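You operate a simulated robot arm through the tools that you are given. There is no shell and no other tool.

You are at the controls of a simulated two-armed robot. One attempt, no reset.

Task
Thread the reddish wire into the brass ring and shut the clear door.
Fine: open the door, free the yellow lever, push the wire's orange grip in, then clamp the lever and shut the door; the set stays unplugged and switched off. Where these are worked on the way, their far stop is far enough and under half their travel is too little: clear door, yellow lever by the brass ring.

Only the result counts: the job must be done as asked and must still hold three seconds after the hand-in. Knocking over, shifting, dropping, spilling or breaking anything else fails it.

Robot
Two 7-joint arms with two-finger parallel grippers on one trunk that stands fixed in place. Base frame: the origin is at the foot of the trunk, x ahead of it, y to its left, z up. Lengths are in mm, angles in degrees, forces in N, time in s.
The left shoulder is at [57, 182, 1164], the right one opposite. With the tool pointing down near the work surface each hand reaches from about 100 to 720 mm from the base axis, measured 20 degrees to its own side. Payload 3.91 kg a hand.
Tool frame (each hand has its own): the origin (TCP) lies between the finger pads and is the grasp point; the fingertips stand 30 mm ahead of it; z points along the fingers, y is the line along which they close. Largest opening 110 mm; finger width 20, thickness 10; the body of the gripper, 48 by 112 mm, starts 55 mm behind the TCP.
Orientation is that of the tool frame in the base frame, as a unit quaternion [x, y, z, w]. With the fingers straight down and closing along the base's y, the tool's x points along the base's -x, its y along +y and its z along -z.

Tools
- The arms move only by the tool step_arm. It takes "left_increments", "right_increments" or both (then of equal length, played together; a hand with none holds still); each is a list of rows, each a list of 3 entries, a list of its own where there are three numbers: the shift along the base's x, y, z in cm, then the turn, a rotation vector about the base's x, y, z in degrees, then the finger opening in cm, from 0 to 11. In form: [[[tx, ty, tz], [ax, ay, az], gripper], ...]. A call has 1 to 20 rows; each row shifts and turns the commanded pose from where the row before left it. Each row takes 0.2 s and may step no farther than 50 mm and 8.6 degrees from the row before; otherwise, or with a gripper value out of range, the whole call is refused. Where a pose cannot be reached the arm comes as near as it can. A force on the tool above 60 N (or 10 N above the force at the start of the call, whichever is more), or a blocked arm, ends the call early, and 0.2 s more pass. The fingers move at their own pace (about 72 mm/s each) and stop on an object; they squeeze with about 39 N. The grip force told is the motor's: it shows also when the fingers shut on nothing. Time passes only in rows, and 0.2 s behind the last, so rows that do not move let the fingers close. The reply holds the time, the measured pose of the TCP, the force on the tool along the base axes, the opening and the grip force, in the units named above and with some noise, with the torque about the TCP (base axes, N m) and any sound that the robot's microphone picked up, and new pictures: "views" is both (left out), scene, wrist or none (wrist: the cameras of the hands that moved).
- Cameras (640 x 400 px; columns grow to the right, rows downward): "scene" is now at [169.4, -59.5, 1363]; the picture's right is [-0.67, -0.75, 0.00], its down [-0.36, 0.32, -0.88] and it looks along [0.66, -0.58, -0.48] (base axes); focal length 214 px, centre (320, 200). "left" rides on the left gripper at [72, -17, -103] in its tool frame; the picture's right is [0.23, 0.97, 0.00], its down [-0.76, 0.18, -0.62] and it looks along [-0.61, 0.14, 0.78] (tool axes); focal length 222 px, centre (320, 200). "right" rides on the right gripper at [72, 17, -103] in its tool frame; the picture's right is [-0.23, 0.97, 0.00], its down [-0.76, -0.18, -0.62] and it looks along [-0.61, -0.14, 0.78] (tool axes); focal length 222 px, centre (320, 200). There is no depth. A picture from a camera that has moved, and an enlarged one, comes with that camera's place and axes in the base frame and with its lens.
- move_column(by): slides the trunk up (or, below 0, down) by that many mm; the arms and the scene camera ride with it, the base frame stays. It gives what a move gives, with no picture.
- aim_head(pan, tilt): turns the head with the scene camera to pan (to the left, within 80 degrees either way) and tilt (down, from -29 to 69), counted from straight ahead of the robot. It gives what a move gives, and a new picture of the scene camera.
- inspect(camera, box): a new picture of the part [left, top, right, bottom] of that camera's present view, enlarged. No time passes.
- job_done(): hands the job in; it is judged then, once.

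Places have to be worked out from the pictures, the camera data and where the tool is seen. Open the grippers and draw the arms clear of the work before you hand the job in, unless the task says otherwise.

The tools are called after "Call:" by a JSON object that holds its "name" and its "arguments". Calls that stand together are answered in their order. step_arm: Moves the arms, as the interface text tells. Its arguments: {"type":"object","properties":{"left_increments":{"type":"array"},"right_increments":{"type":"array"},"views":{"type":"string","enum":["both","scene","wrist","none"]}},"required":[]} The other tools are called the same way: move_column (by) slides the trunk up or down; aim_head (pan, tilt) turns the head that bears the scene camera; inspect (camera, box) takes an enlarged picture of a part of a camera's view; job_done () hands the job in.

At the start:

```text
clock: 0.0
left_position: [431.6, -20.5, 1254.0]
left_tcp_rot: [0.0, 1.0, -0.001, 0.0]
left_force: [0.6, 0.3, -0.2]
left_ft_torque: [-0.01, 0.01, -0.04]
left_finger_gap: 109.9
left_grip_force: 0.0
right_position: [239.6, -359.1, 1267.4]
right_tcp_rot: [0.0, 1.0, -0.001, -0.001]
right_force: [0.2, -0.1, 0.7]
right_ft_torque: [0.0, 0.01, -0.02]
right_finger_gap: 109.8
right_grip_force: 0.2
trunk travel left (down, up): [-425.0, 89.0]
head pan, tilt: [-41.7, 28.4]
```

scene: 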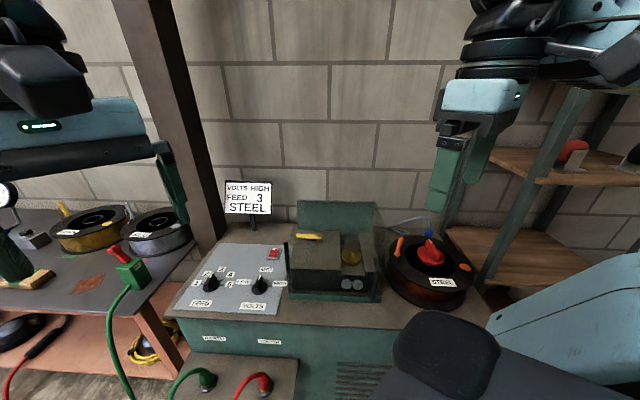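
right: 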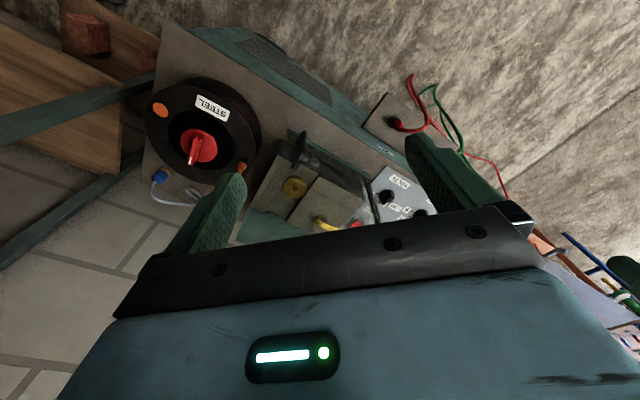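
left: 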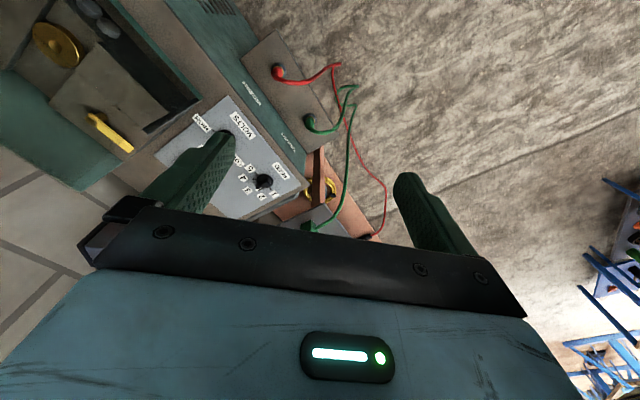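

I see a welder with a wire feed bay, a steel spool and the clear door region around (335,265) of the scene picture. I look closer at the parts before moving.

Call:
{"name": "inspect", "arguments": {"camera": "scene", "box": [270, 180, 490, 320]}}

Call:
{"name": "inspect", "arguments": {"camera": "right", "box": [130, 60, 450, 260]}}

Call:
{"name": "inspect", "arguments": {"camera": "left", "box": [0, 0, 320, 200]}}

```text
2.86 times, centred on (380, 250) of scene
camera zoom: at [169.4, -59.5, 1363.0], right [-0.67, -0.75, 0.0], down [-0.36, 0.32, -0.88], along [0.66, -0.58, -0.48], focal length 613 px, centre (149, 57)
```

zoom: 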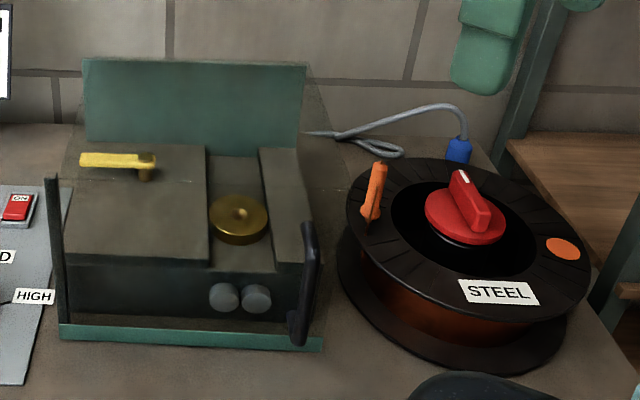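

```text
2.00 times, centred on (290, 160) of right
camera zoom: at [166.6, -341.0, 1372.1], right [0.23, 0.97, 0.0], down [0.76, -0.18, 0.62], along [0.61, -0.14, -0.78], focal length 444 px, centre (380, 280)
```

zoom: 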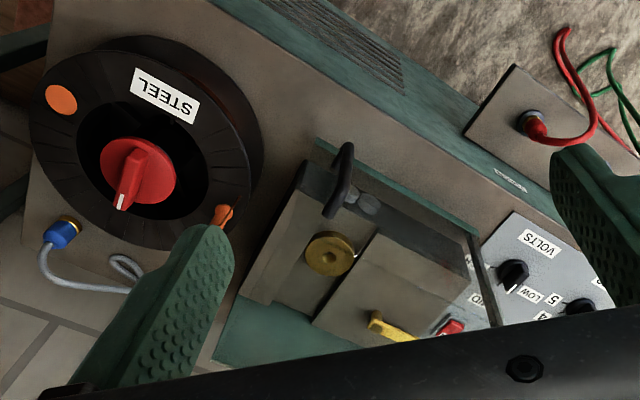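

```text
2.00 times, centred on (160, 100) of left
camera zoom: at [358.9, -37.3, 1357.0], right [-0.23, 0.97, 0.0], down [0.76, 0.18, 0.62], along [0.61, 0.14, -0.78], focal length 444 px, centre (640, 400)
```

zoom: 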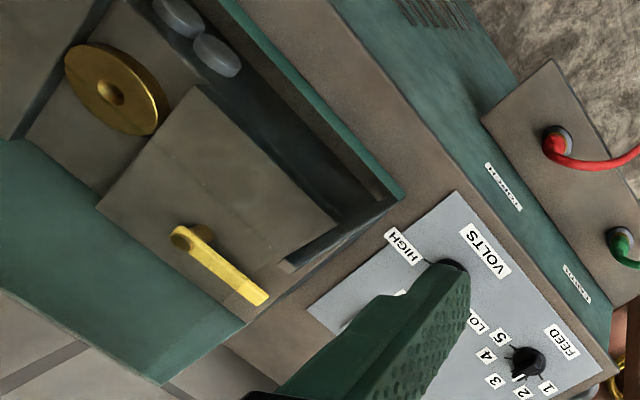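

The bay faces roughly toward −x+y, yawed about −45°, with the brass ring near [501,-492,861] and the black door handle near [380,-438,900]. I zoom in further to make out the clear panel, ring axis and orange grip.

Call:
{"name": "inspect", "arguments": {"camera": "scene", "box": [280, 190, 400, 310]}}

Call:
{"name": "inspect", "arguments": {"camera": "scene", "box": [370, 210, 490, 310]}}

Call:
{"name": "inspect", "arguments": {"camera": "right", "box": [220, 110, 400, 250]}}

Call:
{"name": "inspect", "arguments": {"camera": "left", "box": [0, 0, 130, 130]}}

```text
3.33 times, centred on (340, 250) of scene
camera zoom: at [169.4, -59.5, 1363.0], right [-0.67, -0.75, 0.0], down [-0.36, 0.32, -0.88], along [0.66, -0.58, -0.48], focal length 715 px, centre (253, 33)
```

zoom: 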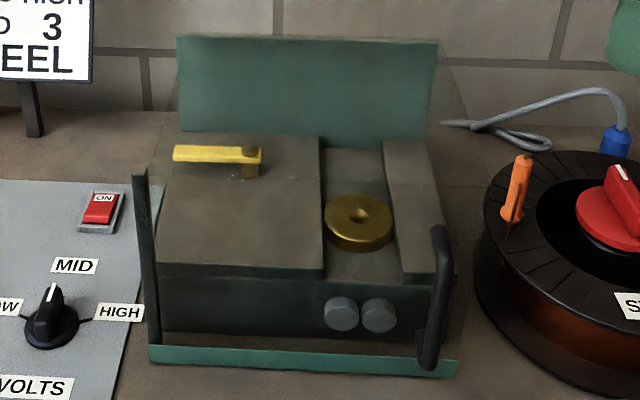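

```text
4.00 times, centred on (430, 260) of scene
camera zoom: at [169.4, -59.5, 1363.0], right [-0.67, -0.75, 0.0], down [-0.36, 0.32, -0.88], along [0.66, -0.58, -0.48], focal length 858 px, centre (-120, -40)
```

zoom: 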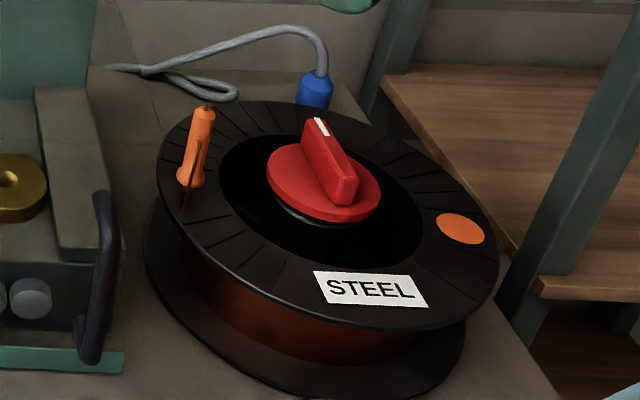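

```text
2.86 times, centred on (310, 180) of right
camera zoom: at [166.6, -341.0, 1372.1], right [0.23, 0.97, 0.0], down [0.76, -0.18, 0.62], along [0.61, -0.14, -0.78], focal length 635 px, centre (349, 257)
```

zoom: 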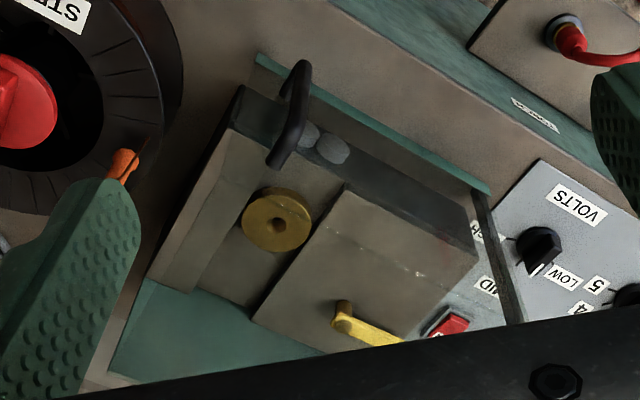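

```text
3.08 times, centred on (65, 65) of left
camera zoom: at [358.9, -37.3, 1357.0], right [-0.23, 0.97, 0.0], down [0.76, 0.18, 0.62], along [0.61, 0.14, -0.78], focal length 684 px, centre (1105, 615)
```

zoom: 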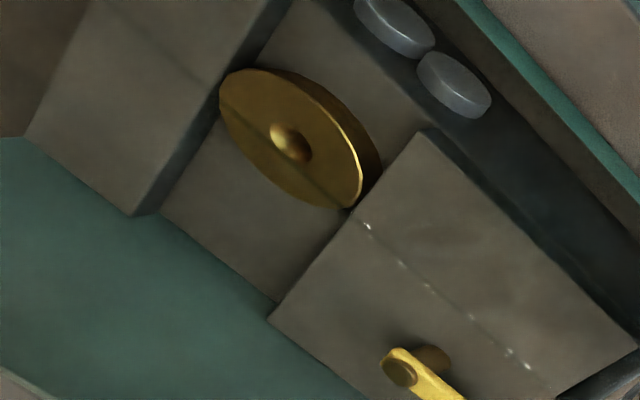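

The ring is a flat brass disc with a vertical funnel hole, the lever lies flat on a post on the left block, and the door is a front pane with its hinge post on the left and a vertical handle on the right. I turn the right hand −45° to line up with the machine and lower it for a closer view.

Call:
{"name": "step_arm", "arguments": {"right_increments": [[[1.0, -0.7, -2.0], [0, 0, -7.5], 8], [[1.0, -0.7, -2.0], [0, 0, -7.5], 8], [[1.0, -0.7, -2.0], [0, 0, -7.5], 8], [[1.0, -0.7, -2.0], [0, 0, -7.5], 8], [[1.0, -0.7, -2.0], [0, 0, -7.5], 8], [[1.0, -0.7, -2.0], [0, 0, -7.5], 8]], "views": "both"}}

```text
clock: 1.4
left_position: [431.5, -21.5, 1253.1]
left_tcp_rot: [0.0, 1.0, -0.001, 0.0]
left_force: [-1.4, -0.1, 0.3]
left_ft_torque: [0.0, 0.01, 0.01]
left_finger_gap: 110.2
left_grip_force: 0.1
right_position: [301.2, -403.2, 1147.7]
right_tcp_rot: [0.385, 0.923, 0.0, 0.001]
right_force: [-0.3, -1.1, 0.0]
right_ft_torque: [0.0, 0.0, 0.01]
right_finger_gap: 80.1
right_grip_force: 0.0
trunk travel left (down, up): [-425.0, 89.0]
head pan, tilt: [-41.7, 28.4]
camera scene: at [169.8, -59.9, 1362.9], right [-0.67, -0.75, 0.0], down [-0.36, 0.32, -0.88], along [0.66, -0.58, -0.48], focal length 214 px, centre (320, 200)
camera right: at [261.0, -337.7, 1251.6], right [0.85, 0.53, 0.0], down [0.41, -0.67, 0.62], along [0.33, -0.53, -0.78], focal length 222 px, centre (320, 200)
```

scene: 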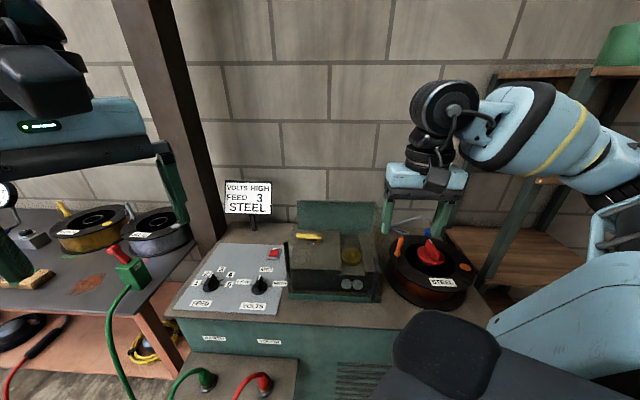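
right: 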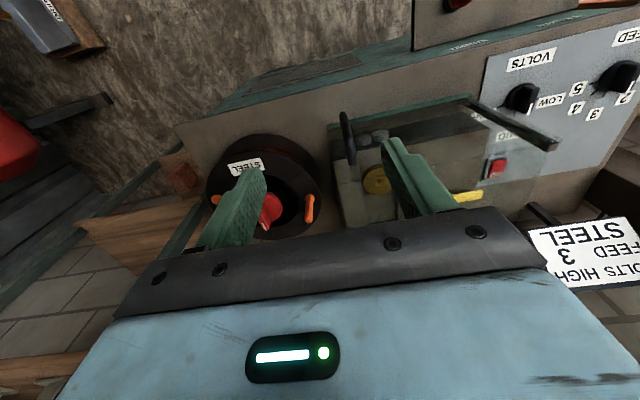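

The hand is now aligned with the machine. I zoom the right wrist view on the bay and spool to measure the handle, ring, lever and grip.

Call:
{"name": "inspect", "arguments": {"camera": "right", "box": [310, 70, 570, 230]}}

Call:
{"name": "inspect", "arguments": {"camera": "right", "box": [190, 120, 350, 250]}}

```text
2.46 times, centred on (440, 150) of right
camera zoom: at [261.0, -337.7, 1251.6], right [0.85, 0.53, 0.0], down [0.41, -0.67, 0.62], along [0.33, -0.53, -0.78], focal length 547 px, centre (25, 323)
```

zoom: 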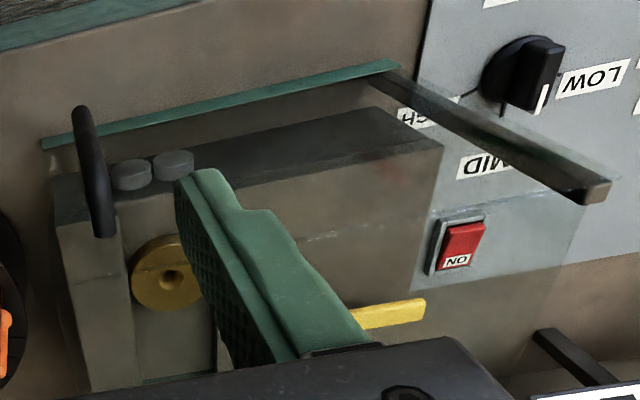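

```text
3.08 times, centred on (270, 185) of right
camera zoom: at [261.0, -337.7, 1251.6], right [0.85, 0.53, 0.0], down [0.41, -0.67, 0.62], along [0.33, -0.53, -0.78], focal length 684 px, centre (474, 246)
```

zoom: 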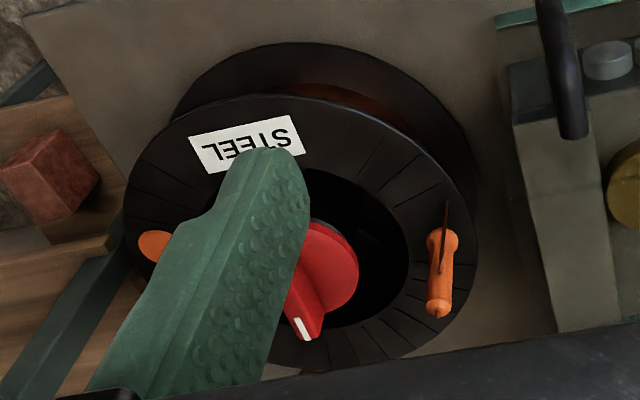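

From both views I place the hinge post at about [567,-285] (z 791–991), pane running along [-0.72,-0.695], and the handle bar about 38 mm in front of the pane near [366,-426], z 834–950. I bring the right hand above the bar to check this.

Call:
{"name": "step_arm", "arguments": {"right_increments": [[[1.5, -0.5, -3.3], [0, 0, 0], 6], [[1.5, -0.5, -3.3], [0, 0, 0], 6], [[1.5, -0.5, -3.3], [0, 0, 0], 6], [[1.5, -0.5, -3.0], [0, 0, 0], 6]], "views": "both"}}

```text
clock: 2.4
left_position: [431.8, -19.8, 1253.6]
left_tcp_rot: [0.0, 1.0, -0.001, 0.0]
left_force: [0.6, 0.2, -0.9]
left_ft_torque: [0.01, 0.01, -0.02]
left_finger_gap: 110.1
left_grip_force: 0.1
right_position: [360.2, -423.1, 1019.0]
right_tcp_rot: [0.383, 0.924, 0.0, 0.0]
right_force: [0.6, 0.6, -0.1]
right_ft_torque: [0.0, 0.03, 0.01]
right_finger_gap: 59.8
right_grip_force: 0.0
trunk travel left (down, up): [-425.0, 89.0]
head pan, tilt: [-41.7, 28.4]
camera scene: at [169.9, -59.5, 1362.9], right [-0.67, -0.75, 0.0], down [-0.36, 0.32, -0.88], along [0.66, -0.58, -0.48], focal length 214 px, centre (320, 200)
camera right: at [320.2, -357.7, 1122.6], right [0.85, 0.53, 0.0], down [0.41, -0.66, 0.62], along [0.33, -0.53, -0.78], focal length 222 px, centre (320, 200)
```

scene: 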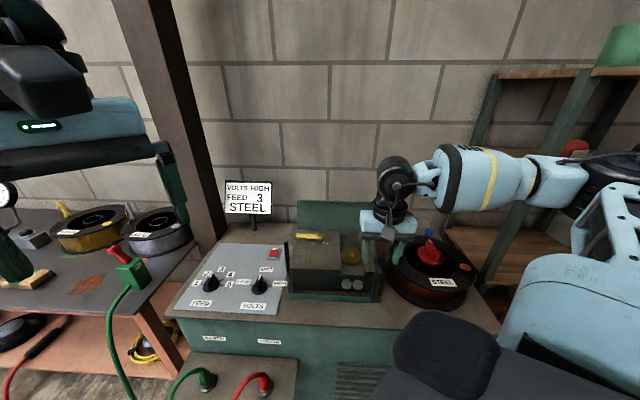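
right: 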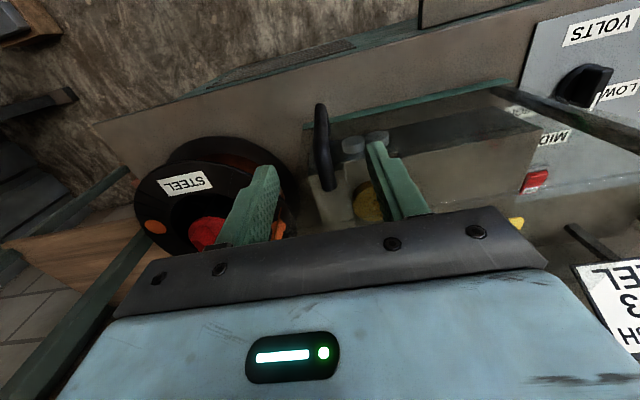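

The bar sits on the column of the TCP axis in the wrist view, as expected. I zoom in on it before descending.

Call:
{"name": "inspect", "arguments": {"camera": "right", "box": [230, 80, 430, 240]}}

Call:
{"name": "inspect", "arguments": {"camera": "scene", "box": [340, 180, 460, 310]}}

```text
2.50 times, centred on (330, 160) of right
camera zoom: at [320.2, -357.7, 1122.6], right [0.85, 0.53, 0.0], down [0.41, -0.66, 0.62], along [0.33, -0.53, -0.78], focal length 555 px, centre (295, 300)
```

zoom: 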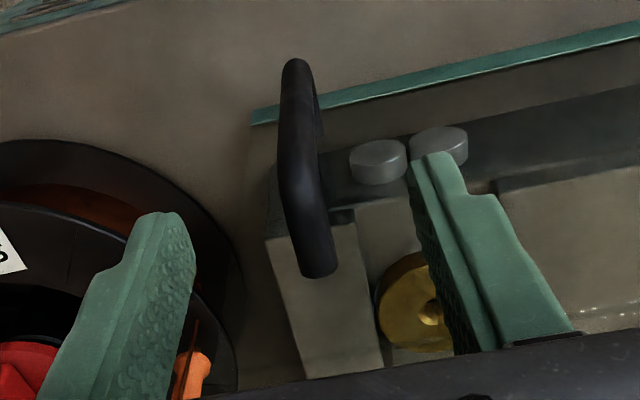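

```text
3.08 times, centred on (400, 245) of scene
camera zoom: at [169.9, -59.5, 1362.9], right [-0.67, -0.75, 0.0], down [-0.36, 0.32, -0.88], along [0.66, -0.58, -0.48], focal length 660 px, centre (74, 62)
```

zoom: 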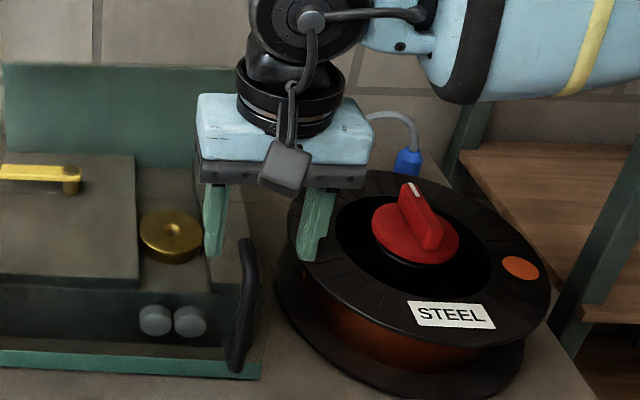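

The bar's vertical part is near [364,-427], z 834–965, with a gap behind it to the pane. I lower the fingers around it and close.

Call:
{"name": "step_arm", "arguments": {"right_increments": [[[0.1, -0.1, -2.8], [0, 0, 0], 6], [[0.1, -0.1, -2.8], [0, 0, 0], 6], [[0.1, -0.1, -2.8], [0, 0, 0], 6], [[0, 0, 0], [0, 0, 0], 0], [[0, 0, 0], [0, 0, 0], 0]], "views": "both"}}

```text
clock: 3.2
left_position: [429.8, -19.7, 1255.8]
left_tcp_rot: [0.001, 1.0, -0.001, 0.0]
left_force: [0.7, -0.8, -0.2]
left_ft_torque: [0.06, 0.05, 0.03]
left_finger_gap: 109.7
left_grip_force: 0.1
right_position: [365.7, -424.3, 947.7]
right_tcp_rot: [0.381, 0.924, -0.003, 0.014]
right_force: [-18.1, 1.7, 31.7]
right_ft_torque: [-1.17, -1.57, -0.72]
right_finger_gap: 27.3
right_grip_force: 0.0
trunk travel left (down, up): [-425.0, 89.0]
head pan, tilt: [-41.7, 28.4]
stopped in row 4 (right hand): the force on the tool passed its limit at 64 N (the readings are from after the stop); the commanded pose is now the measured one
camera scene: at [166.9, -58.2, 1363.6], right [-0.67, -0.75, 0.0], down [-0.35, 0.32, -0.88], along [0.66, -0.59, -0.47], focal length 214 px, centre (320, 200)
camera right: at [323.5, -358.1, 1050.0], right [0.85, 0.53, 0.01], down [0.4, -0.65, 0.64], along [0.35, -0.54, -0.77], focal length 222 px, centre (320, 200)
```

scene: 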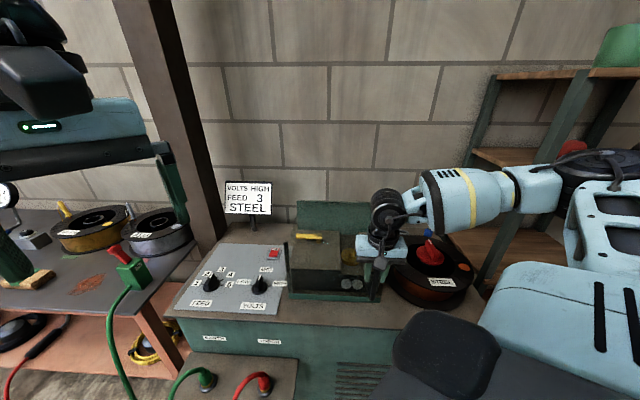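
right: 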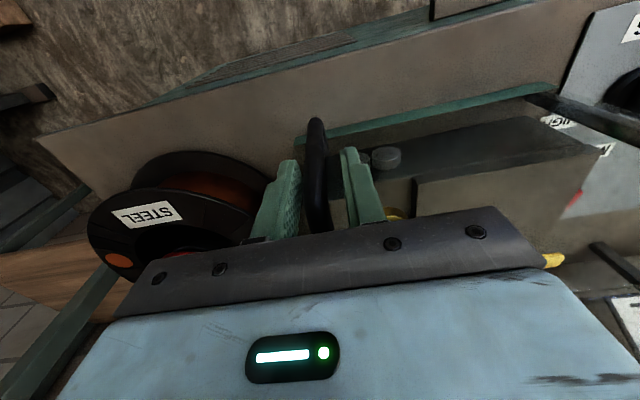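

The palm touched the top edge of the pane (contact worked out about 38 mm toward the pane at z≈1000). I back up a little and tilt the hand so the body leans away from the door, keeping the fingers around the bar.

Call:
{"name": "step_arm", "arguments": {"right_increments": [[[0, 0, 1.5], [0, 0, 0], 5], [[-0.2, 0.2, 0.3], [-5.0, -4.9, 0], 5], [[0, 0, 0], [-5.0, -4.9, 0], 5], [[0, 0, 0], [-5.0, -4.9, 0], 5], [[0, 0, 0], [0, 0, 0], 5]], "views": "both"}}

```text
clock: 4.4
left_position: [431.1, -21.9, 1254.6]
left_tcp_rot: [-0.001, 1.0, 0.001, 0.0]
left_force: [-0.8, 0.5, -0.8]
left_ft_torque: [0.03, 0.0, -0.01]
left_finger_gap: 110.3
left_grip_force: 0.0
right_position: [363.9, -424.1, 962.0]
right_tcp_rot: [0.375, 0.907, -0.074, 0.178]
right_force: [-0.4, -0.5, -0.1]
right_ft_torque: [0.01, -0.03, -0.02]
right_finger_gap: 49.8
right_grip_force: 0.1
trunk travel left (down, up): [-425.0, 89.0]
head pan, tilt: [-41.7, 28.4]
camera scene: at [169.7, -59.7, 1362.9], right [-0.67, -0.75, 0.0], down [-0.36, 0.32, -0.88], along [0.66, -0.58, -0.48], focal length 214 px, centre (320, 200)
camera right: at [300.8, -335.1, 1030.3], right [0.84, 0.54, 0.08], down [0.21, -0.46, 0.87], along [0.51, -0.71, -0.49], focal length 222 px, centre (320, 200)
```

scene: 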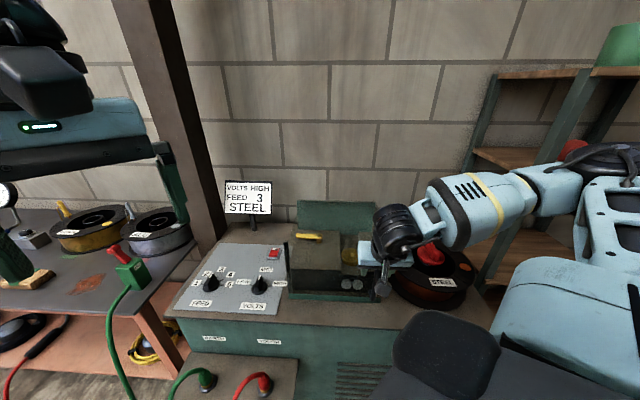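
right: 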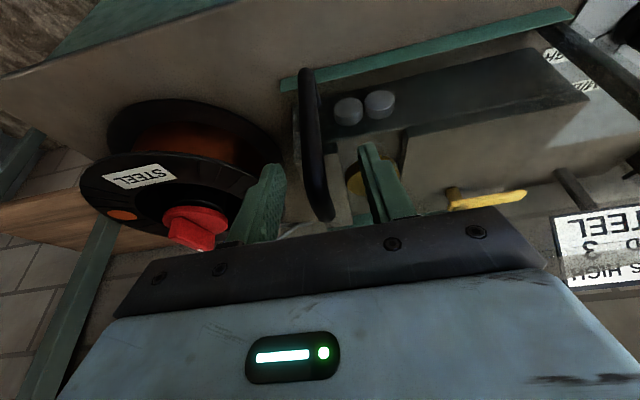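

The hand is now tilted with no contact force and the bar is between the fingers. I lower 2 cm and close on the bar.

Call:
{"name": "step_arm", "arguments": {"right_increments": [[[0, -0.1, -1.0], [0, 0, 0], 5], [[0, -0.1, -1.0], [0, 0, 0], 5], [[0, 0, 0], [0, 0, 0], 2], [[0, 0, 0], [0, 0, 0], 0], [[0, 0, 0], [0, 0, 0], 0]], "views": "both"}}

```text
clock: 5.6
left_position: [430.8, -20.3, 1253.3]
left_tcp_rot: [-0.001, 1.0, 0.0, -0.001]
left_force: [0.0, 0.2, 0.0]
left_ft_torque: [-0.01, 0.03, -0.01]
left_finger_gap: 110.1
left_grip_force: 0.0
right_position: [362.1, -426.5, 941.7]
right_tcp_rot: [0.374, 0.907, -0.074, 0.178]
right_force: [-7.2, -5.8, 2.0]
right_ft_torque: [-0.11, -0.62, -0.13]
right_finger_gap: 13.9
right_grip_force: 45.0
trunk travel left (down, up): [-425.0, 89.0]
head pan, tilt: [-41.7, 28.4]
camera scene: at [168.2, -60.1, 1363.1], right [-0.67, -0.75, 0.0], down [-0.35, 0.32, -0.88], along [0.66, -0.58, -0.48], focal length 214 px, centre (320, 200)
camera right: at [299.6, -337.8, 1010.9], right [0.84, 0.54, 0.08], down [0.21, -0.46, 0.87], along [0.51, -0.71, -0.49], focal length 222 px, centre (320, 200)
```

scene: 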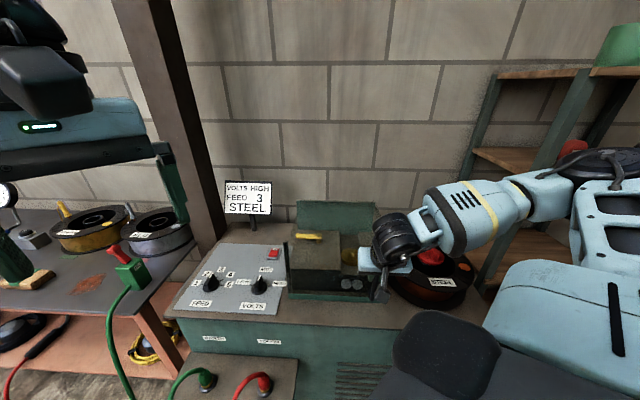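
right: 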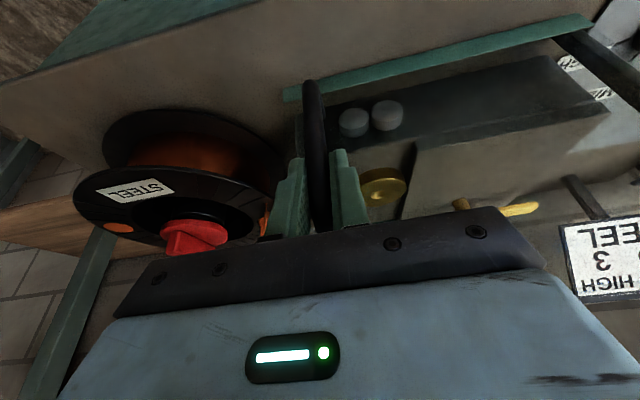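

The bar is gripped (14 mm, 45 N). I pull the door open gently along its arc about the hinge, turning the hand with it, and watch the force.

Call:
{"name": "step_arm", "arguments": {"right_increments": [[[-0.71, 1.09, 0], [0, 0, -3], 0], [[-0.65, 1.13, 0], [0, 0, -3], 0]], "views": "wrist"}}

```text
clock: 6.2
left_position: [429.1, -21.4, 1255.0]
left_tcp_rot: [0.0, 1.0, 0.0, -0.001]
left_force: [0.3, 0.2, 0.3]
left_ft_torque: [0.02, -0.01, 0.0]
left_finger_gap: 110.2
left_grip_force: 0.1
right_position: [347.8, -403.1, 941.4]
right_tcp_rot: [0.422, 0.886, -0.084, 0.172]
right_force: [-11.2, -7.9, 2.0]
right_ft_torque: [-0.53, -0.85, -0.22]
right_finger_gap: 14.1
right_grip_force: 45.0
trunk travel left (down, up): [-425.0, 89.0]
head pan, tilt: [-41.7, 28.4]
camera right: at [294.3, -308.8, 1011.0], right [0.89, 0.45, 0.08], down [0.16, -0.48, 0.86], along [0.43, -0.76, -0.5], focal length 222 px, centre (320, 200)
```

right: 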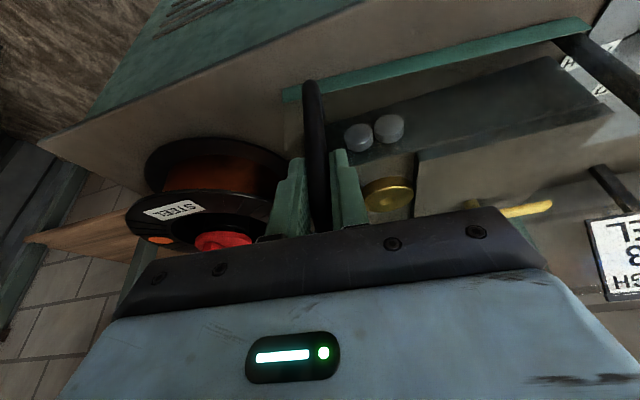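

The door is swinging freely; the only force is a small outward one, so my radius is a bit short. I continue the arc with a slightly larger radius.

Call:
{"name": "step_arm", "arguments": {"right_increments": [[[-1.22, 1.84, 0], [0, 0, -5], 0], [[-0.79, 2.06, 0], [0, 0, -5], 0], [[-0.59, 2.11, 0], [0, 0, -5], 0], [[-0.42, 2.16, 0], [0, 0, -5], 0]], "views": "both"}}

```text
clock: 7.0
left_position: [427.8, -18.3, 1255.8]
left_tcp_rot: [0.0, 1.0, -0.001, 0.001]
left_force: [0.0, 0.2, -0.8]
left_ft_torque: [-0.01, 0.03, -0.02]
left_finger_gap: 110.3
left_grip_force: 0.1
right_position: [326.9, -354.5, 941.6]
right_tcp_rot: [0.521, 0.832, -0.111, 0.157]
right_force: [-36.3, -11.2, 36.6]
right_ft_torque: [0.43, -1.38, -0.17]
right_finger_gap: 14.4
right_grip_force: 44.4
right hand out of reach, approached as far as the arm can: row 2, 3
trunk travel left (down, up): [-425.0, 89.0]
head pan, tilt: [-41.7, 28.4]
stopped in row 3 (right hand): the force on the tool passed its limit at 63 N (the readings are from after the stop); the commanded pose is now the measured one
camera scene: at [164.6, -58.1, 1364.1], right [-0.66, -0.75, 0.0], down [-0.35, 0.32, -0.88], along [0.66, -0.59, -0.47], focal length 214 px, centre (320, 200)
camera right: at [297.2, -248.5, 1010.2], right [0.97, 0.23, 0.07], down [0.06, -0.49, 0.87], along [0.23, -0.84, -0.49], focal length 222 px, centre (320, 200)
```

scene: 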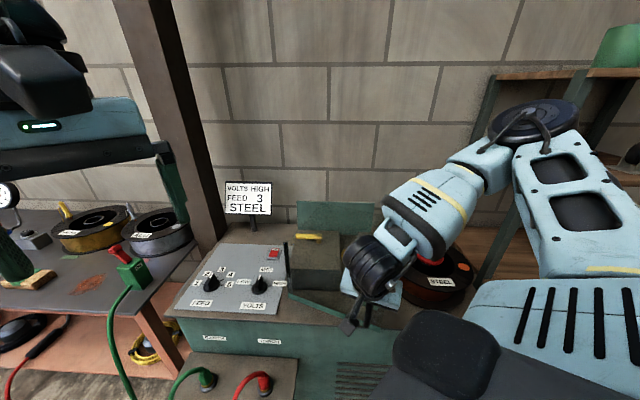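
right: 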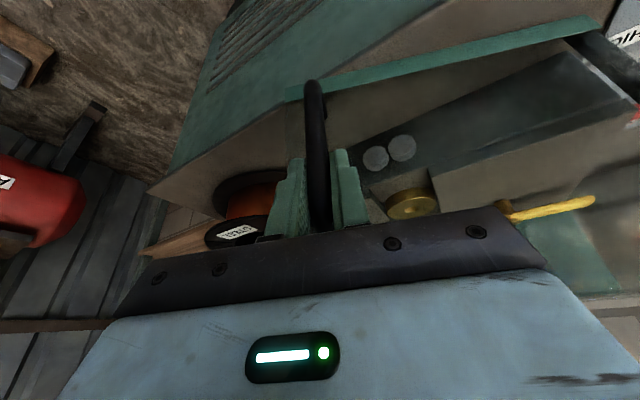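

The door is open by roughly 20° but the right wrist ran out of room there. I release the bar, rise above the pane and straighten the hand, so I can push the pane from its inner side instead.

Call:
{"name": "step_arm", "arguments": {"right_increments": [[[0, 0, 0], [0, 0, 0], 3], [[0, 0, 0], [0, 0, 0], 5], [[0, 0, 2.0], [0, 0, 0], 5], [[0, 0, 3.0], [0, 0, 2], 5], [[0, 0, 3.0], [0, 0, 4], 5], [[0.5, 0, 3.0], [3, 4, 5], 5]], "views": "both"}}

```text
clock: 8.4
left_position: [430.3, -20.9, 1254.0]
left_tcp_rot: [0.0, 1.0, -0.001, 0.0]
left_force: [-0.6, 0.0, 1.1]
left_ft_torque: [0.01, 0.0, 0.02]
left_finger_gap: 110.2
left_grip_force: 0.1
right_position: [346.0, -356.6, 1049.6]
right_tcp_rot: [0.437, 0.887, -0.086, 0.125]
right_force: [0.3, 0.9, -0.6]
right_ft_torque: [0.02, -0.03, 0.0]
right_finger_gap: 50.2
right_grip_force: 0.1
right hand out of reach, approached as far as the arm can: row 3, 4
trunk travel left (down, up): [-425.0, 89.0]
head pan, tilt: [-41.7, 28.4]
camera scene: at [168.9, -59.9, 1363.0], right [-0.67, -0.75, 0.0], down [-0.36, 0.32, -0.88], along [0.66, -0.58, -0.48], focal length 214 px, centre (320, 200)
camera right: at [301.6, -262.5, 1126.3], right [0.91, 0.42, 0.03], down [0.21, -0.52, 0.83], along [0.36, -0.75, -0.56], focal length 222 px, centre (320, 200)
```

scene: 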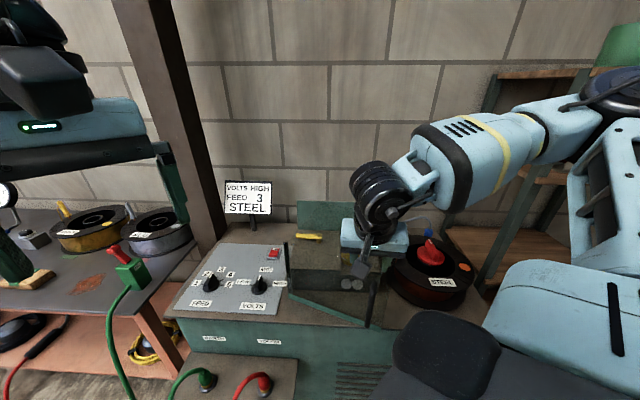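
right: 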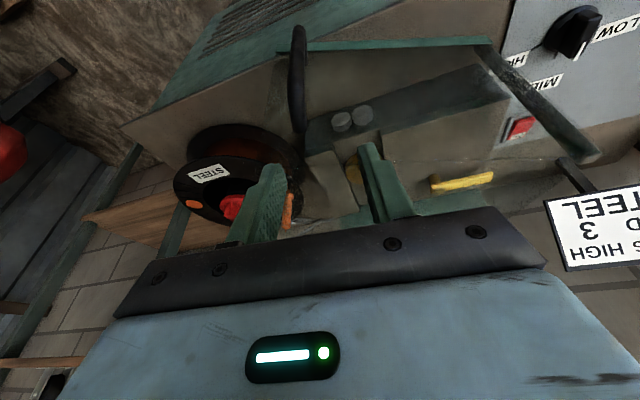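

The door stayed about 20° open with the bar at about [327,-357]. I straighten the hand, close the fingers and move above the space between pane and block at about [448,-384].

Call:
{"name": "step_arm", "arguments": {"right_increments": [[[3.4, -0.9, 0.5], [5.1, 2.9, 0], 2], [[3.4, -0.9, 0], [5.1, 2.9, 0], 0], [[3.4, -0.9, 0], [5.1, 2.9, 0], 0]], "views": "both"}}

```text
clock: 9.2
left_position: [432.8, -21.1, 1253.4]
left_tcp_rot: [0.0, 1.0, 0.0, 0.0]
left_force: [0.1, -0.2, -0.2]
left_ft_torque: [0.01, 0.0, 0.0]
left_finger_gap: 110.0
left_grip_force: 0.0
right_position: [449.3, -383.5, 1052.7]
right_tcp_rot: [0.443, 0.896, 0.0, -0.004]
right_force: [0.0, 1.0, 0.4]
right_ft_torque: [0.01, 0.1, 0.0]
right_finger_gap: 0.1
right_grip_force: 38.2
trunk travel left (down, up): [-425.0, 89.0]
head pan, tilt: [-41.7, 28.4]
camera scene: at [170.6, -59.8, 1362.7], right [-0.67, -0.75, 0.0], down [-0.36, 0.32, -0.88], along [0.66, -0.58, -0.48], focal length 214 px, centre (320, 200)
camera right: at [419.1, -314.1, 1158.0], right [0.91, 0.41, 0.0], down [0.32, -0.72, 0.62], along [0.25, -0.56, -0.79], focal length 222 px, centre (320, 200)
```

scene: 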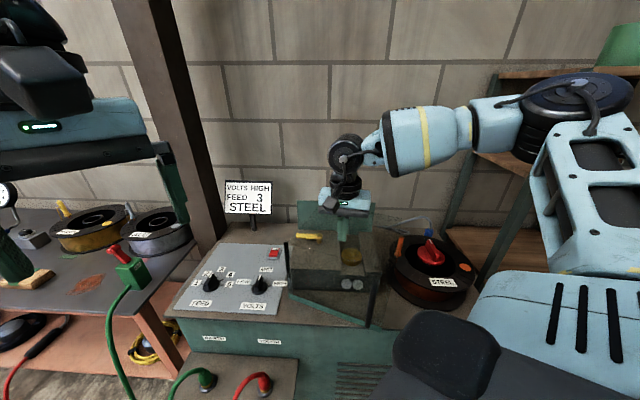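
right: 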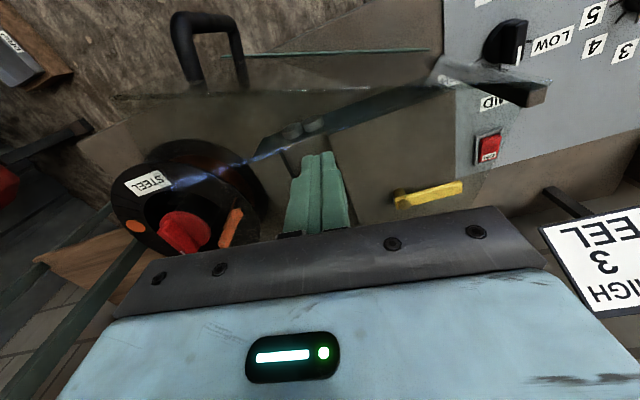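

I see the glass edges now; I zoom in to be sure on which side of the pane the fingers are.

Call:
{"name": "inspect", "arguments": {"camera": "right", "box": [100, 0, 560, 260]}}

Call:
{"name": "inspect", "arguments": {"camera": "scene", "box": [270, 170, 410, 340]}}

```text
1.39 times, centred on (330, 130) of right
camera zoom: at [419.1, -314.1, 1158.0], right [0.91, 0.41, 0.0], down [0.32, -0.72, 0.62], along [0.25, -0.56, -0.79], focal length 309 px, centre (306, 297)
```

zoom: 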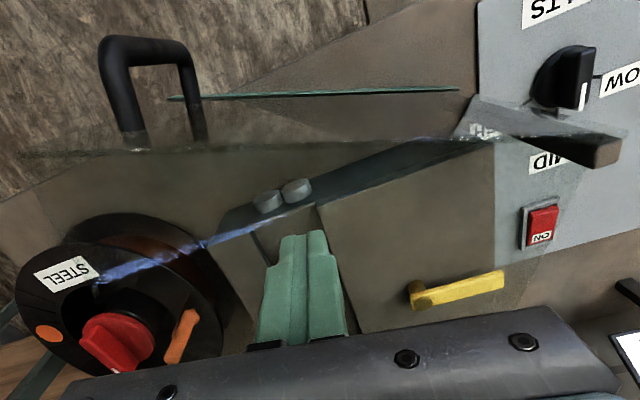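

```text
2.35 times, centred on (340, 255) of scene
camera zoom: at [170.6, -59.8, 1362.7], right [-0.67, -0.75, 0.0], down [-0.36, 0.32, -0.88], along [0.66, -0.58, -0.48], focal length 505 px, centre (273, 71)
```

zoom: 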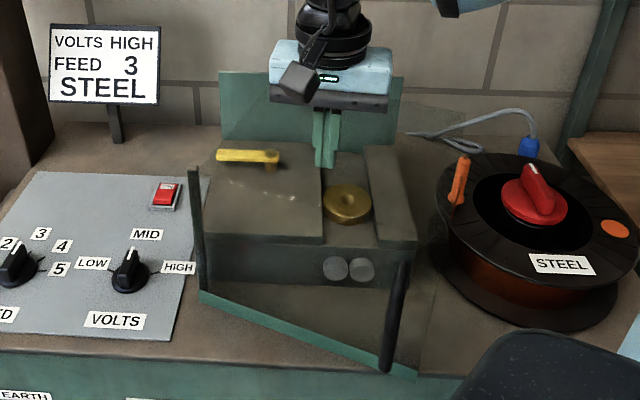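

I see one glass edge clearly (the open door) and another faint bluish streak I cannot explain. I look at higher zoom in both cameras before lowering anything.

Call:
{"name": "inspect", "arguments": {"camera": "scene", "box": [340, 190, 400, 260]}}

Call:
{"name": "inspect", "arguments": {"camera": "right", "box": [150, 80, 350, 220]}}

Call:
{"name": "inspect", "arguments": {"camera": "left", "box": [0, 0, 240, 150]}}

```text
5.71 times, centred on (370, 225) of scene
camera zoom: at [170.6, -59.8, 1362.7], right [-0.67, -0.75, 0.0], down [-0.36, 0.32, -0.88], along [0.66, -0.58, -0.48], focal length 1226 px, centre (34, 57)
```

zoom: 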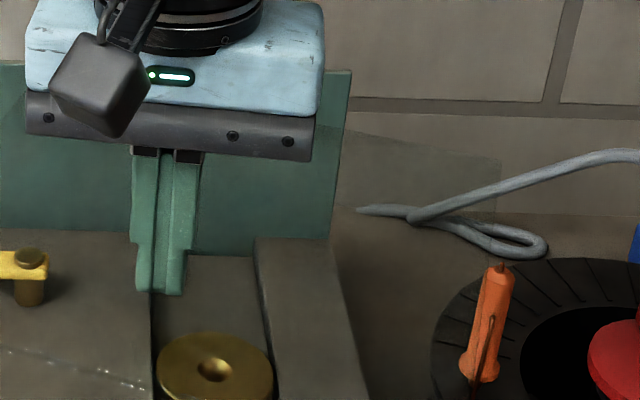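

```text
2.86 times, centred on (250, 150) of right
camera zoom: at [419.1, -314.1, 1158.0], right [0.91, 0.41, 0.0], down [0.32, -0.72, 0.62], along [0.25, -0.56, -0.79], focal length 635 px, centre (520, 343)
```

zoom: 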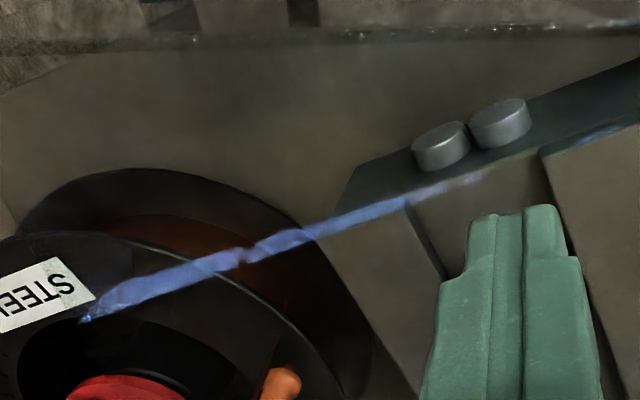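

```text
2.67 times, centred on (120, 75) of left
camera zoom: at [360.3, -37.6, 1356.3], right [-0.23, 0.97, 0.0], down [0.76, 0.18, 0.62], along [0.61, 0.14, -0.78], focal length 592 px, centre (853, 533)
```

zoom: 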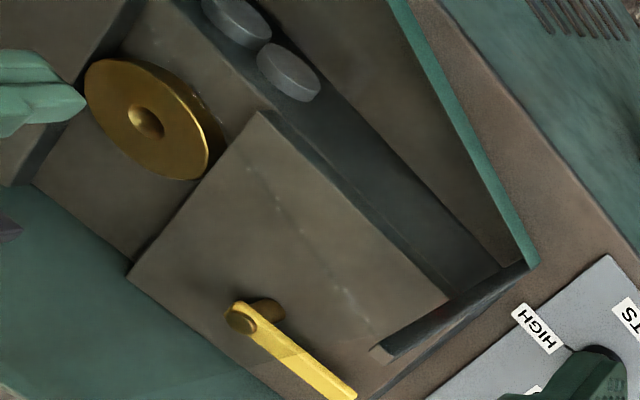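

The streak lies in a plane parallel to the closed door line but its depth is unclear. I raise and shift the hand a little to triangulate it.

Call:
{"name": "step_arm", "arguments": {"right_increments": [[[0, 0, 4.0], [0, 0, 0], 0], [[2.0, 2.0, 2.0], [0, 0, 0], 0]], "views": "wrist"}}

Call:
{"name": "inspect", "arguments": {"camera": "right", "box": [100, 0, 560, 260]}}

```text
clock: 9.8
left_position: [432.5, -19.8, 1252.4]
left_tcp_rot: [0.0, 1.0, -0.002, 0.0]
left_force: [0.3, 0.3, -0.9]
left_ft_torque: [-0.02, 0.01, -0.02]
left_finger_gap: 109.9
left_grip_force: 0.1
right_position: [471.4, -361.2, 1112.6]
right_tcp_rot: [0.443, 0.896, -0.002, -0.002]
right_force: [0.9, 1.5, 0.0]
right_ft_torque: [-0.01, -0.02, -0.02]
right_finger_gap: 0.1
right_grip_force: 37.9
trunk travel left (down, up): [-425.0, 89.0]
head pan, tilt: [-41.7, 28.4]
camera right: at [439.9, -291.9, 1218.2], right [0.91, 0.41, 0.0], down [0.33, -0.71, 0.62], along [0.25, -0.57, -0.78], focal length 222 px, centre (320, 200)
```

right: 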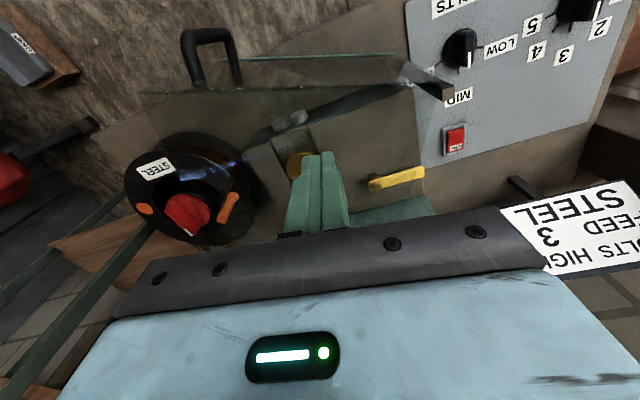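

```text
1.39 times, centred on (330, 130) of right
camera zoom: at [439.9, -291.9, 1218.2], right [0.91, 0.41, 0.0], down [0.33, -0.71, 0.62], along [0.25, -0.57, -0.78], focal length 309 px, centre (306, 297)
```

zoom: 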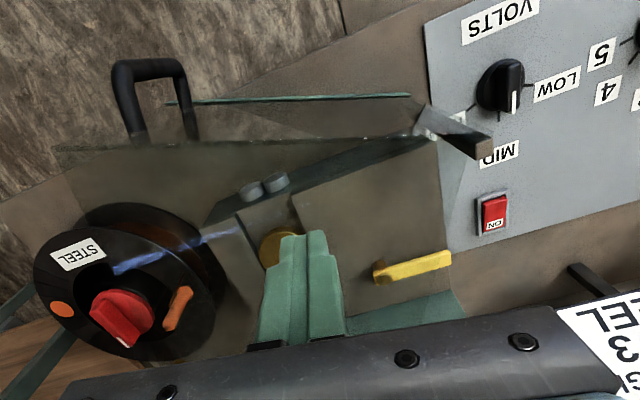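

The streak does not shift with parallax, so it is only a distant light glint, not a part. I go back over the gap behind the pane and lower the closed fingers there.

Call:
{"name": "step_arm", "arguments": {"right_increments": [[[-1.15, -1.15, -3.0], [0, 0, 0], 0], [[-1.15, -1.15, -3.0], [0, 0, 0], 0], [[0, 0, -2.5], [0, 0, 0], 0], [[0, 0, -2.5], [0, 0, 0], 0], [[0, 0, -2.0], [0, 0, 0], 0], [[0, 0, -2.0], [0, 0, 0], 0]], "views": "both"}}

```text
clock: 10.7
left_position: [430.2, -19.8, 1254.4]
left_tcp_rot: [0.0, 1.0, -0.002, 0.001]
left_force: [0.4, 0.1, 0.2]
left_ft_torque: [-0.03, 0.02, -0.01]
left_finger_gap: 110.2
left_grip_force: 0.2
right_position: [448.9, -385.7, 1037.9]
right_tcp_rot: [0.441, 0.897, -0.001, 0.007]
right_force: [-10.2, -7.6, 28.7]
right_ft_torque: [-0.09, 0.66, 0.24]
right_finger_gap: 0.0
right_grip_force: 37.9
trunk travel left (down, up): [-425.0, 89.0]
head pan, tilt: [-41.7, 28.4]
stopped in row 4 (right hand): the force on the tool passed its limit at 79 N (the readings are from after the stop); the commanded pose is now the measured one
camera scene: at [167.6, -59.1, 1363.4], right [-0.67, -0.75, 0.0], down [-0.35, 0.32, -0.88], along [0.66, -0.59, -0.47], focal length 214 px, centre (320, 200)
camera right: at [416.4, -315.6, 1141.2], right [0.91, 0.41, 0.01], down [0.32, -0.71, 0.63], along [0.27, -0.57, -0.77], focal length 222 px, centre (320, 200)
```

scene: 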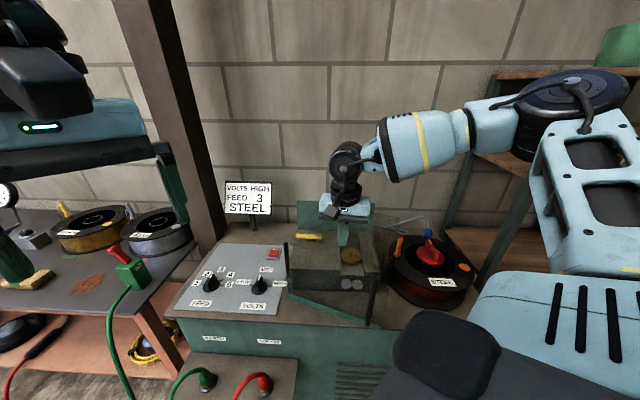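
right: 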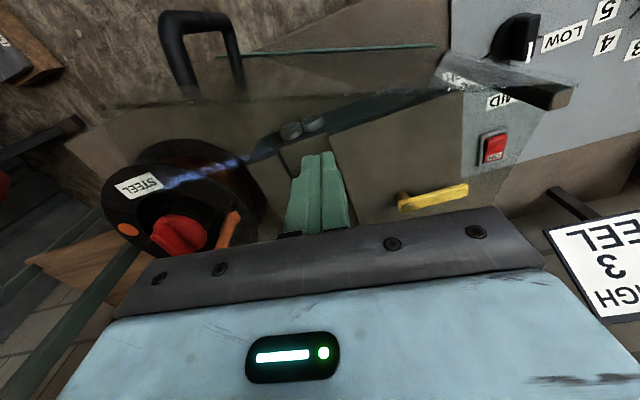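

The fingertips hit a horizontal clear lid at z≈1003: the door is an L-shaped clear cover (front pane plus top lid about 280×205 mm), which also explains the glint. Its rear edge has now swung away from the back wall, so I rise and go over to the gap behind the lid's rear edge near [483,-580] to draw the cover open from there.

Call:
{"name": "step_arm", "arguments": {"right_increments": [[[0, 0, 4.5], [0, 0, 0], 0], [[0.7, -3.9, 0], [0, 0, 0], 0], [[0.7, -3.9, 0], [0, 0, 0], 0], [[0.7, -3.9, 0], [0, 0, 0], 0], [[0.7, -3.9, 0], [0, 0, 0], 0], [[0.7, -3.9, 0], [0, 0, 0], 0]], "views": "both"}}

```text
clock: 12.1
left_position: [431.7, -20.7, 1253.1]
left_tcp_rot: [0.0, 1.0, 0.0, -0.001]
left_force: [0.6, 0.1, 0.5]
left_ft_torque: [0.01, -0.01, -0.01]
left_finger_gap: 109.9
left_grip_force: 0.2
right_position: [483.0, -581.3, 1079.9]
right_tcp_rot: [0.442, 0.897, 0.0, 0.003]
right_force: [-0.7, -0.3, 0.1]
right_ft_torque: [0.03, -0.01, -0.01]
right_finger_gap: 0.0
right_grip_force: 37.4
trunk travel left (down, up): [-425.0, 89.0]
head pan, tilt: [-41.7, 28.4]
camera scene: at [169.6, -59.9, 1362.9], right [-0.67, -0.75, 0.0], down [-0.36, 0.32, -0.88], along [0.66, -0.58, -0.48], focal length 214 px, centre (320, 200)
camera right: at [452.2, -511.8, 1183.8], right [0.91, 0.41, 0.0], down [0.32, -0.71, 0.63], along [0.26, -0.57, -0.78], focal length 222 px, centre (320, 200)
```

scene: 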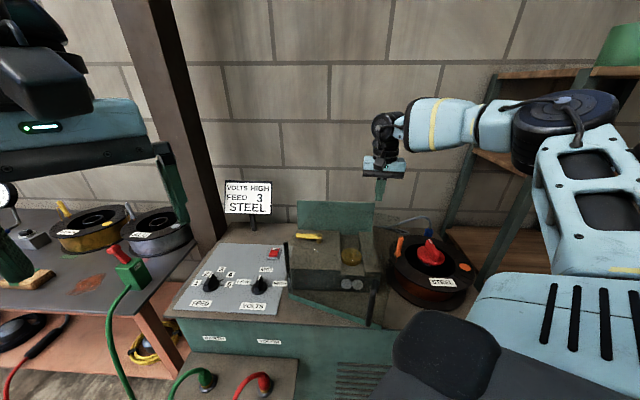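
right: 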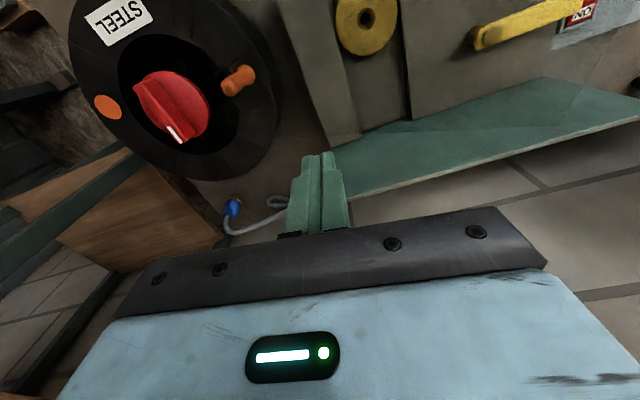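

I zoom in on this view to find the lid's rear edge relative to the back wall.

Call:
{"name": "inspect", "arguments": {"camera": "right", "box": [200, 0, 640, 240]}}

Call:
{"name": "inspect", "arguments": {"camera": "right", "box": [190, 40, 310, 130]}}

```text
1.45 times, centred on (420, 120) of right
camera zoom: at [452.2, -511.8, 1183.8], right [0.91, 0.41, 0.0], down [0.32, -0.71, 0.63], along [0.26, -0.57, -0.78], focal length 323 px, centre (174, 316)
```

zoom: 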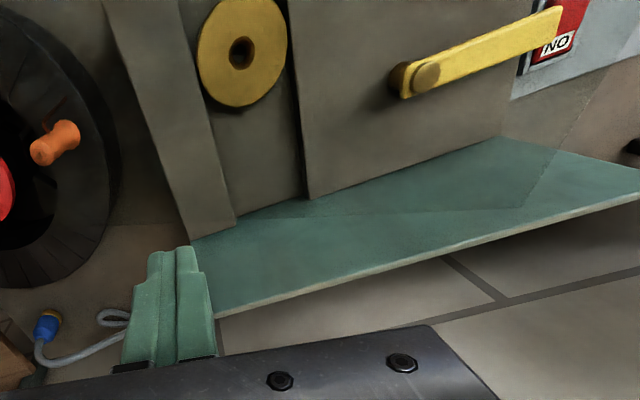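

```text
4.44 times, centred on (250, 85) of right
camera zoom: at [452.2, -511.8, 1183.8], right [0.91, 0.41, 0.0], down [0.32, -0.71, 0.63], along [0.26, -0.57, -0.78], focal length 987 px, centre (631, 711)
```

zoom: 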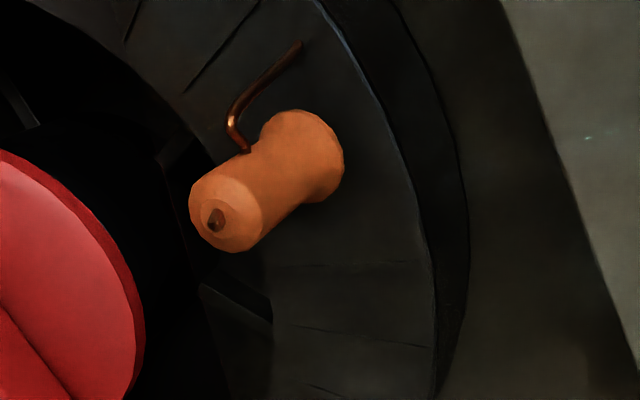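

The lid's rear edge is about 226 mm behind the pane, so at r≈230 from the hinge it lies near [454,-587]. I shift behind it to about [467,-614] and lower the closed fingers until the tips are ~20 mm below the lid level.

Call:
{"name": "step_arm", "arguments": {"right_increments": [[[-1.6, -3.3, 0], [0, 0, 0], 0], [[0, 0, -2.4], [0, 0, 0], 0], [[0, 0, -2.2], [0, 0, 0], 0], [[0, 0, -2.2], [0, 0, 0], 0]], "views": "both"}}

```text
clock: 13.1
left_position: [432.6, -20.0, 1252.3]
left_tcp_rot: [0.001, 1.0, 0.0, -0.001]
left_force: [-0.5, -0.4, -0.5]
left_ft_torque: [0.0, 0.04, 0.04]
left_finger_gap: 110.0
left_grip_force: 0.0
right_position: [469.1, -614.5, 1012.3]
right_tcp_rot: [0.441, 0.897, -0.001, 0.004]
right_force: [-0.2, -0.1, -0.2]
right_ft_torque: [-0.02, 0.02, 0.02]
right_finger_gap: 0.1
right_grip_force: 37.9
trunk travel left (down, up): [-425.0, 89.0]
head pan, tilt: [-41.7, 28.4]
camera scene: at [169.9, -59.6, 1362.9], right [-0.67, -0.75, 0.0], down [-0.36, 0.32, -0.88], along [0.66, -0.58, -0.48], focal length 214 px, centre (320, 200)
camera right: at [437.4, -544.0, 1115.8], right [0.91, 0.41, 0.0], down [0.32, -0.71, 0.63], along [0.26, -0.57, -0.78], focal length 222 px, centre (320, 200)
```

scene: 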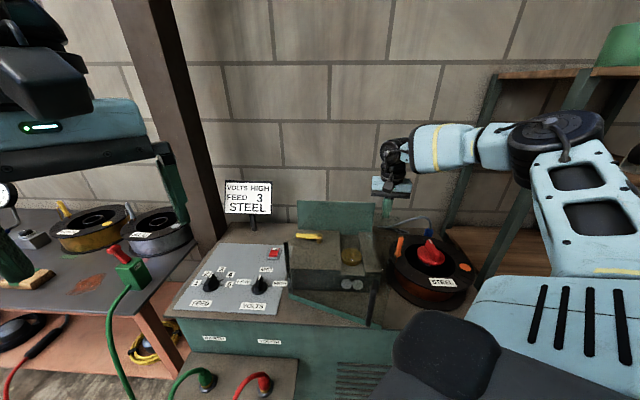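
right: 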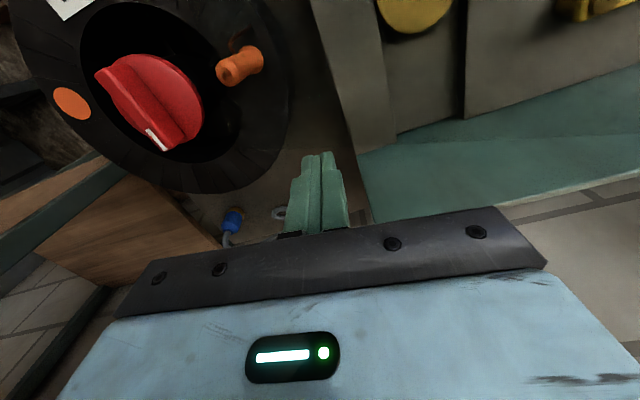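

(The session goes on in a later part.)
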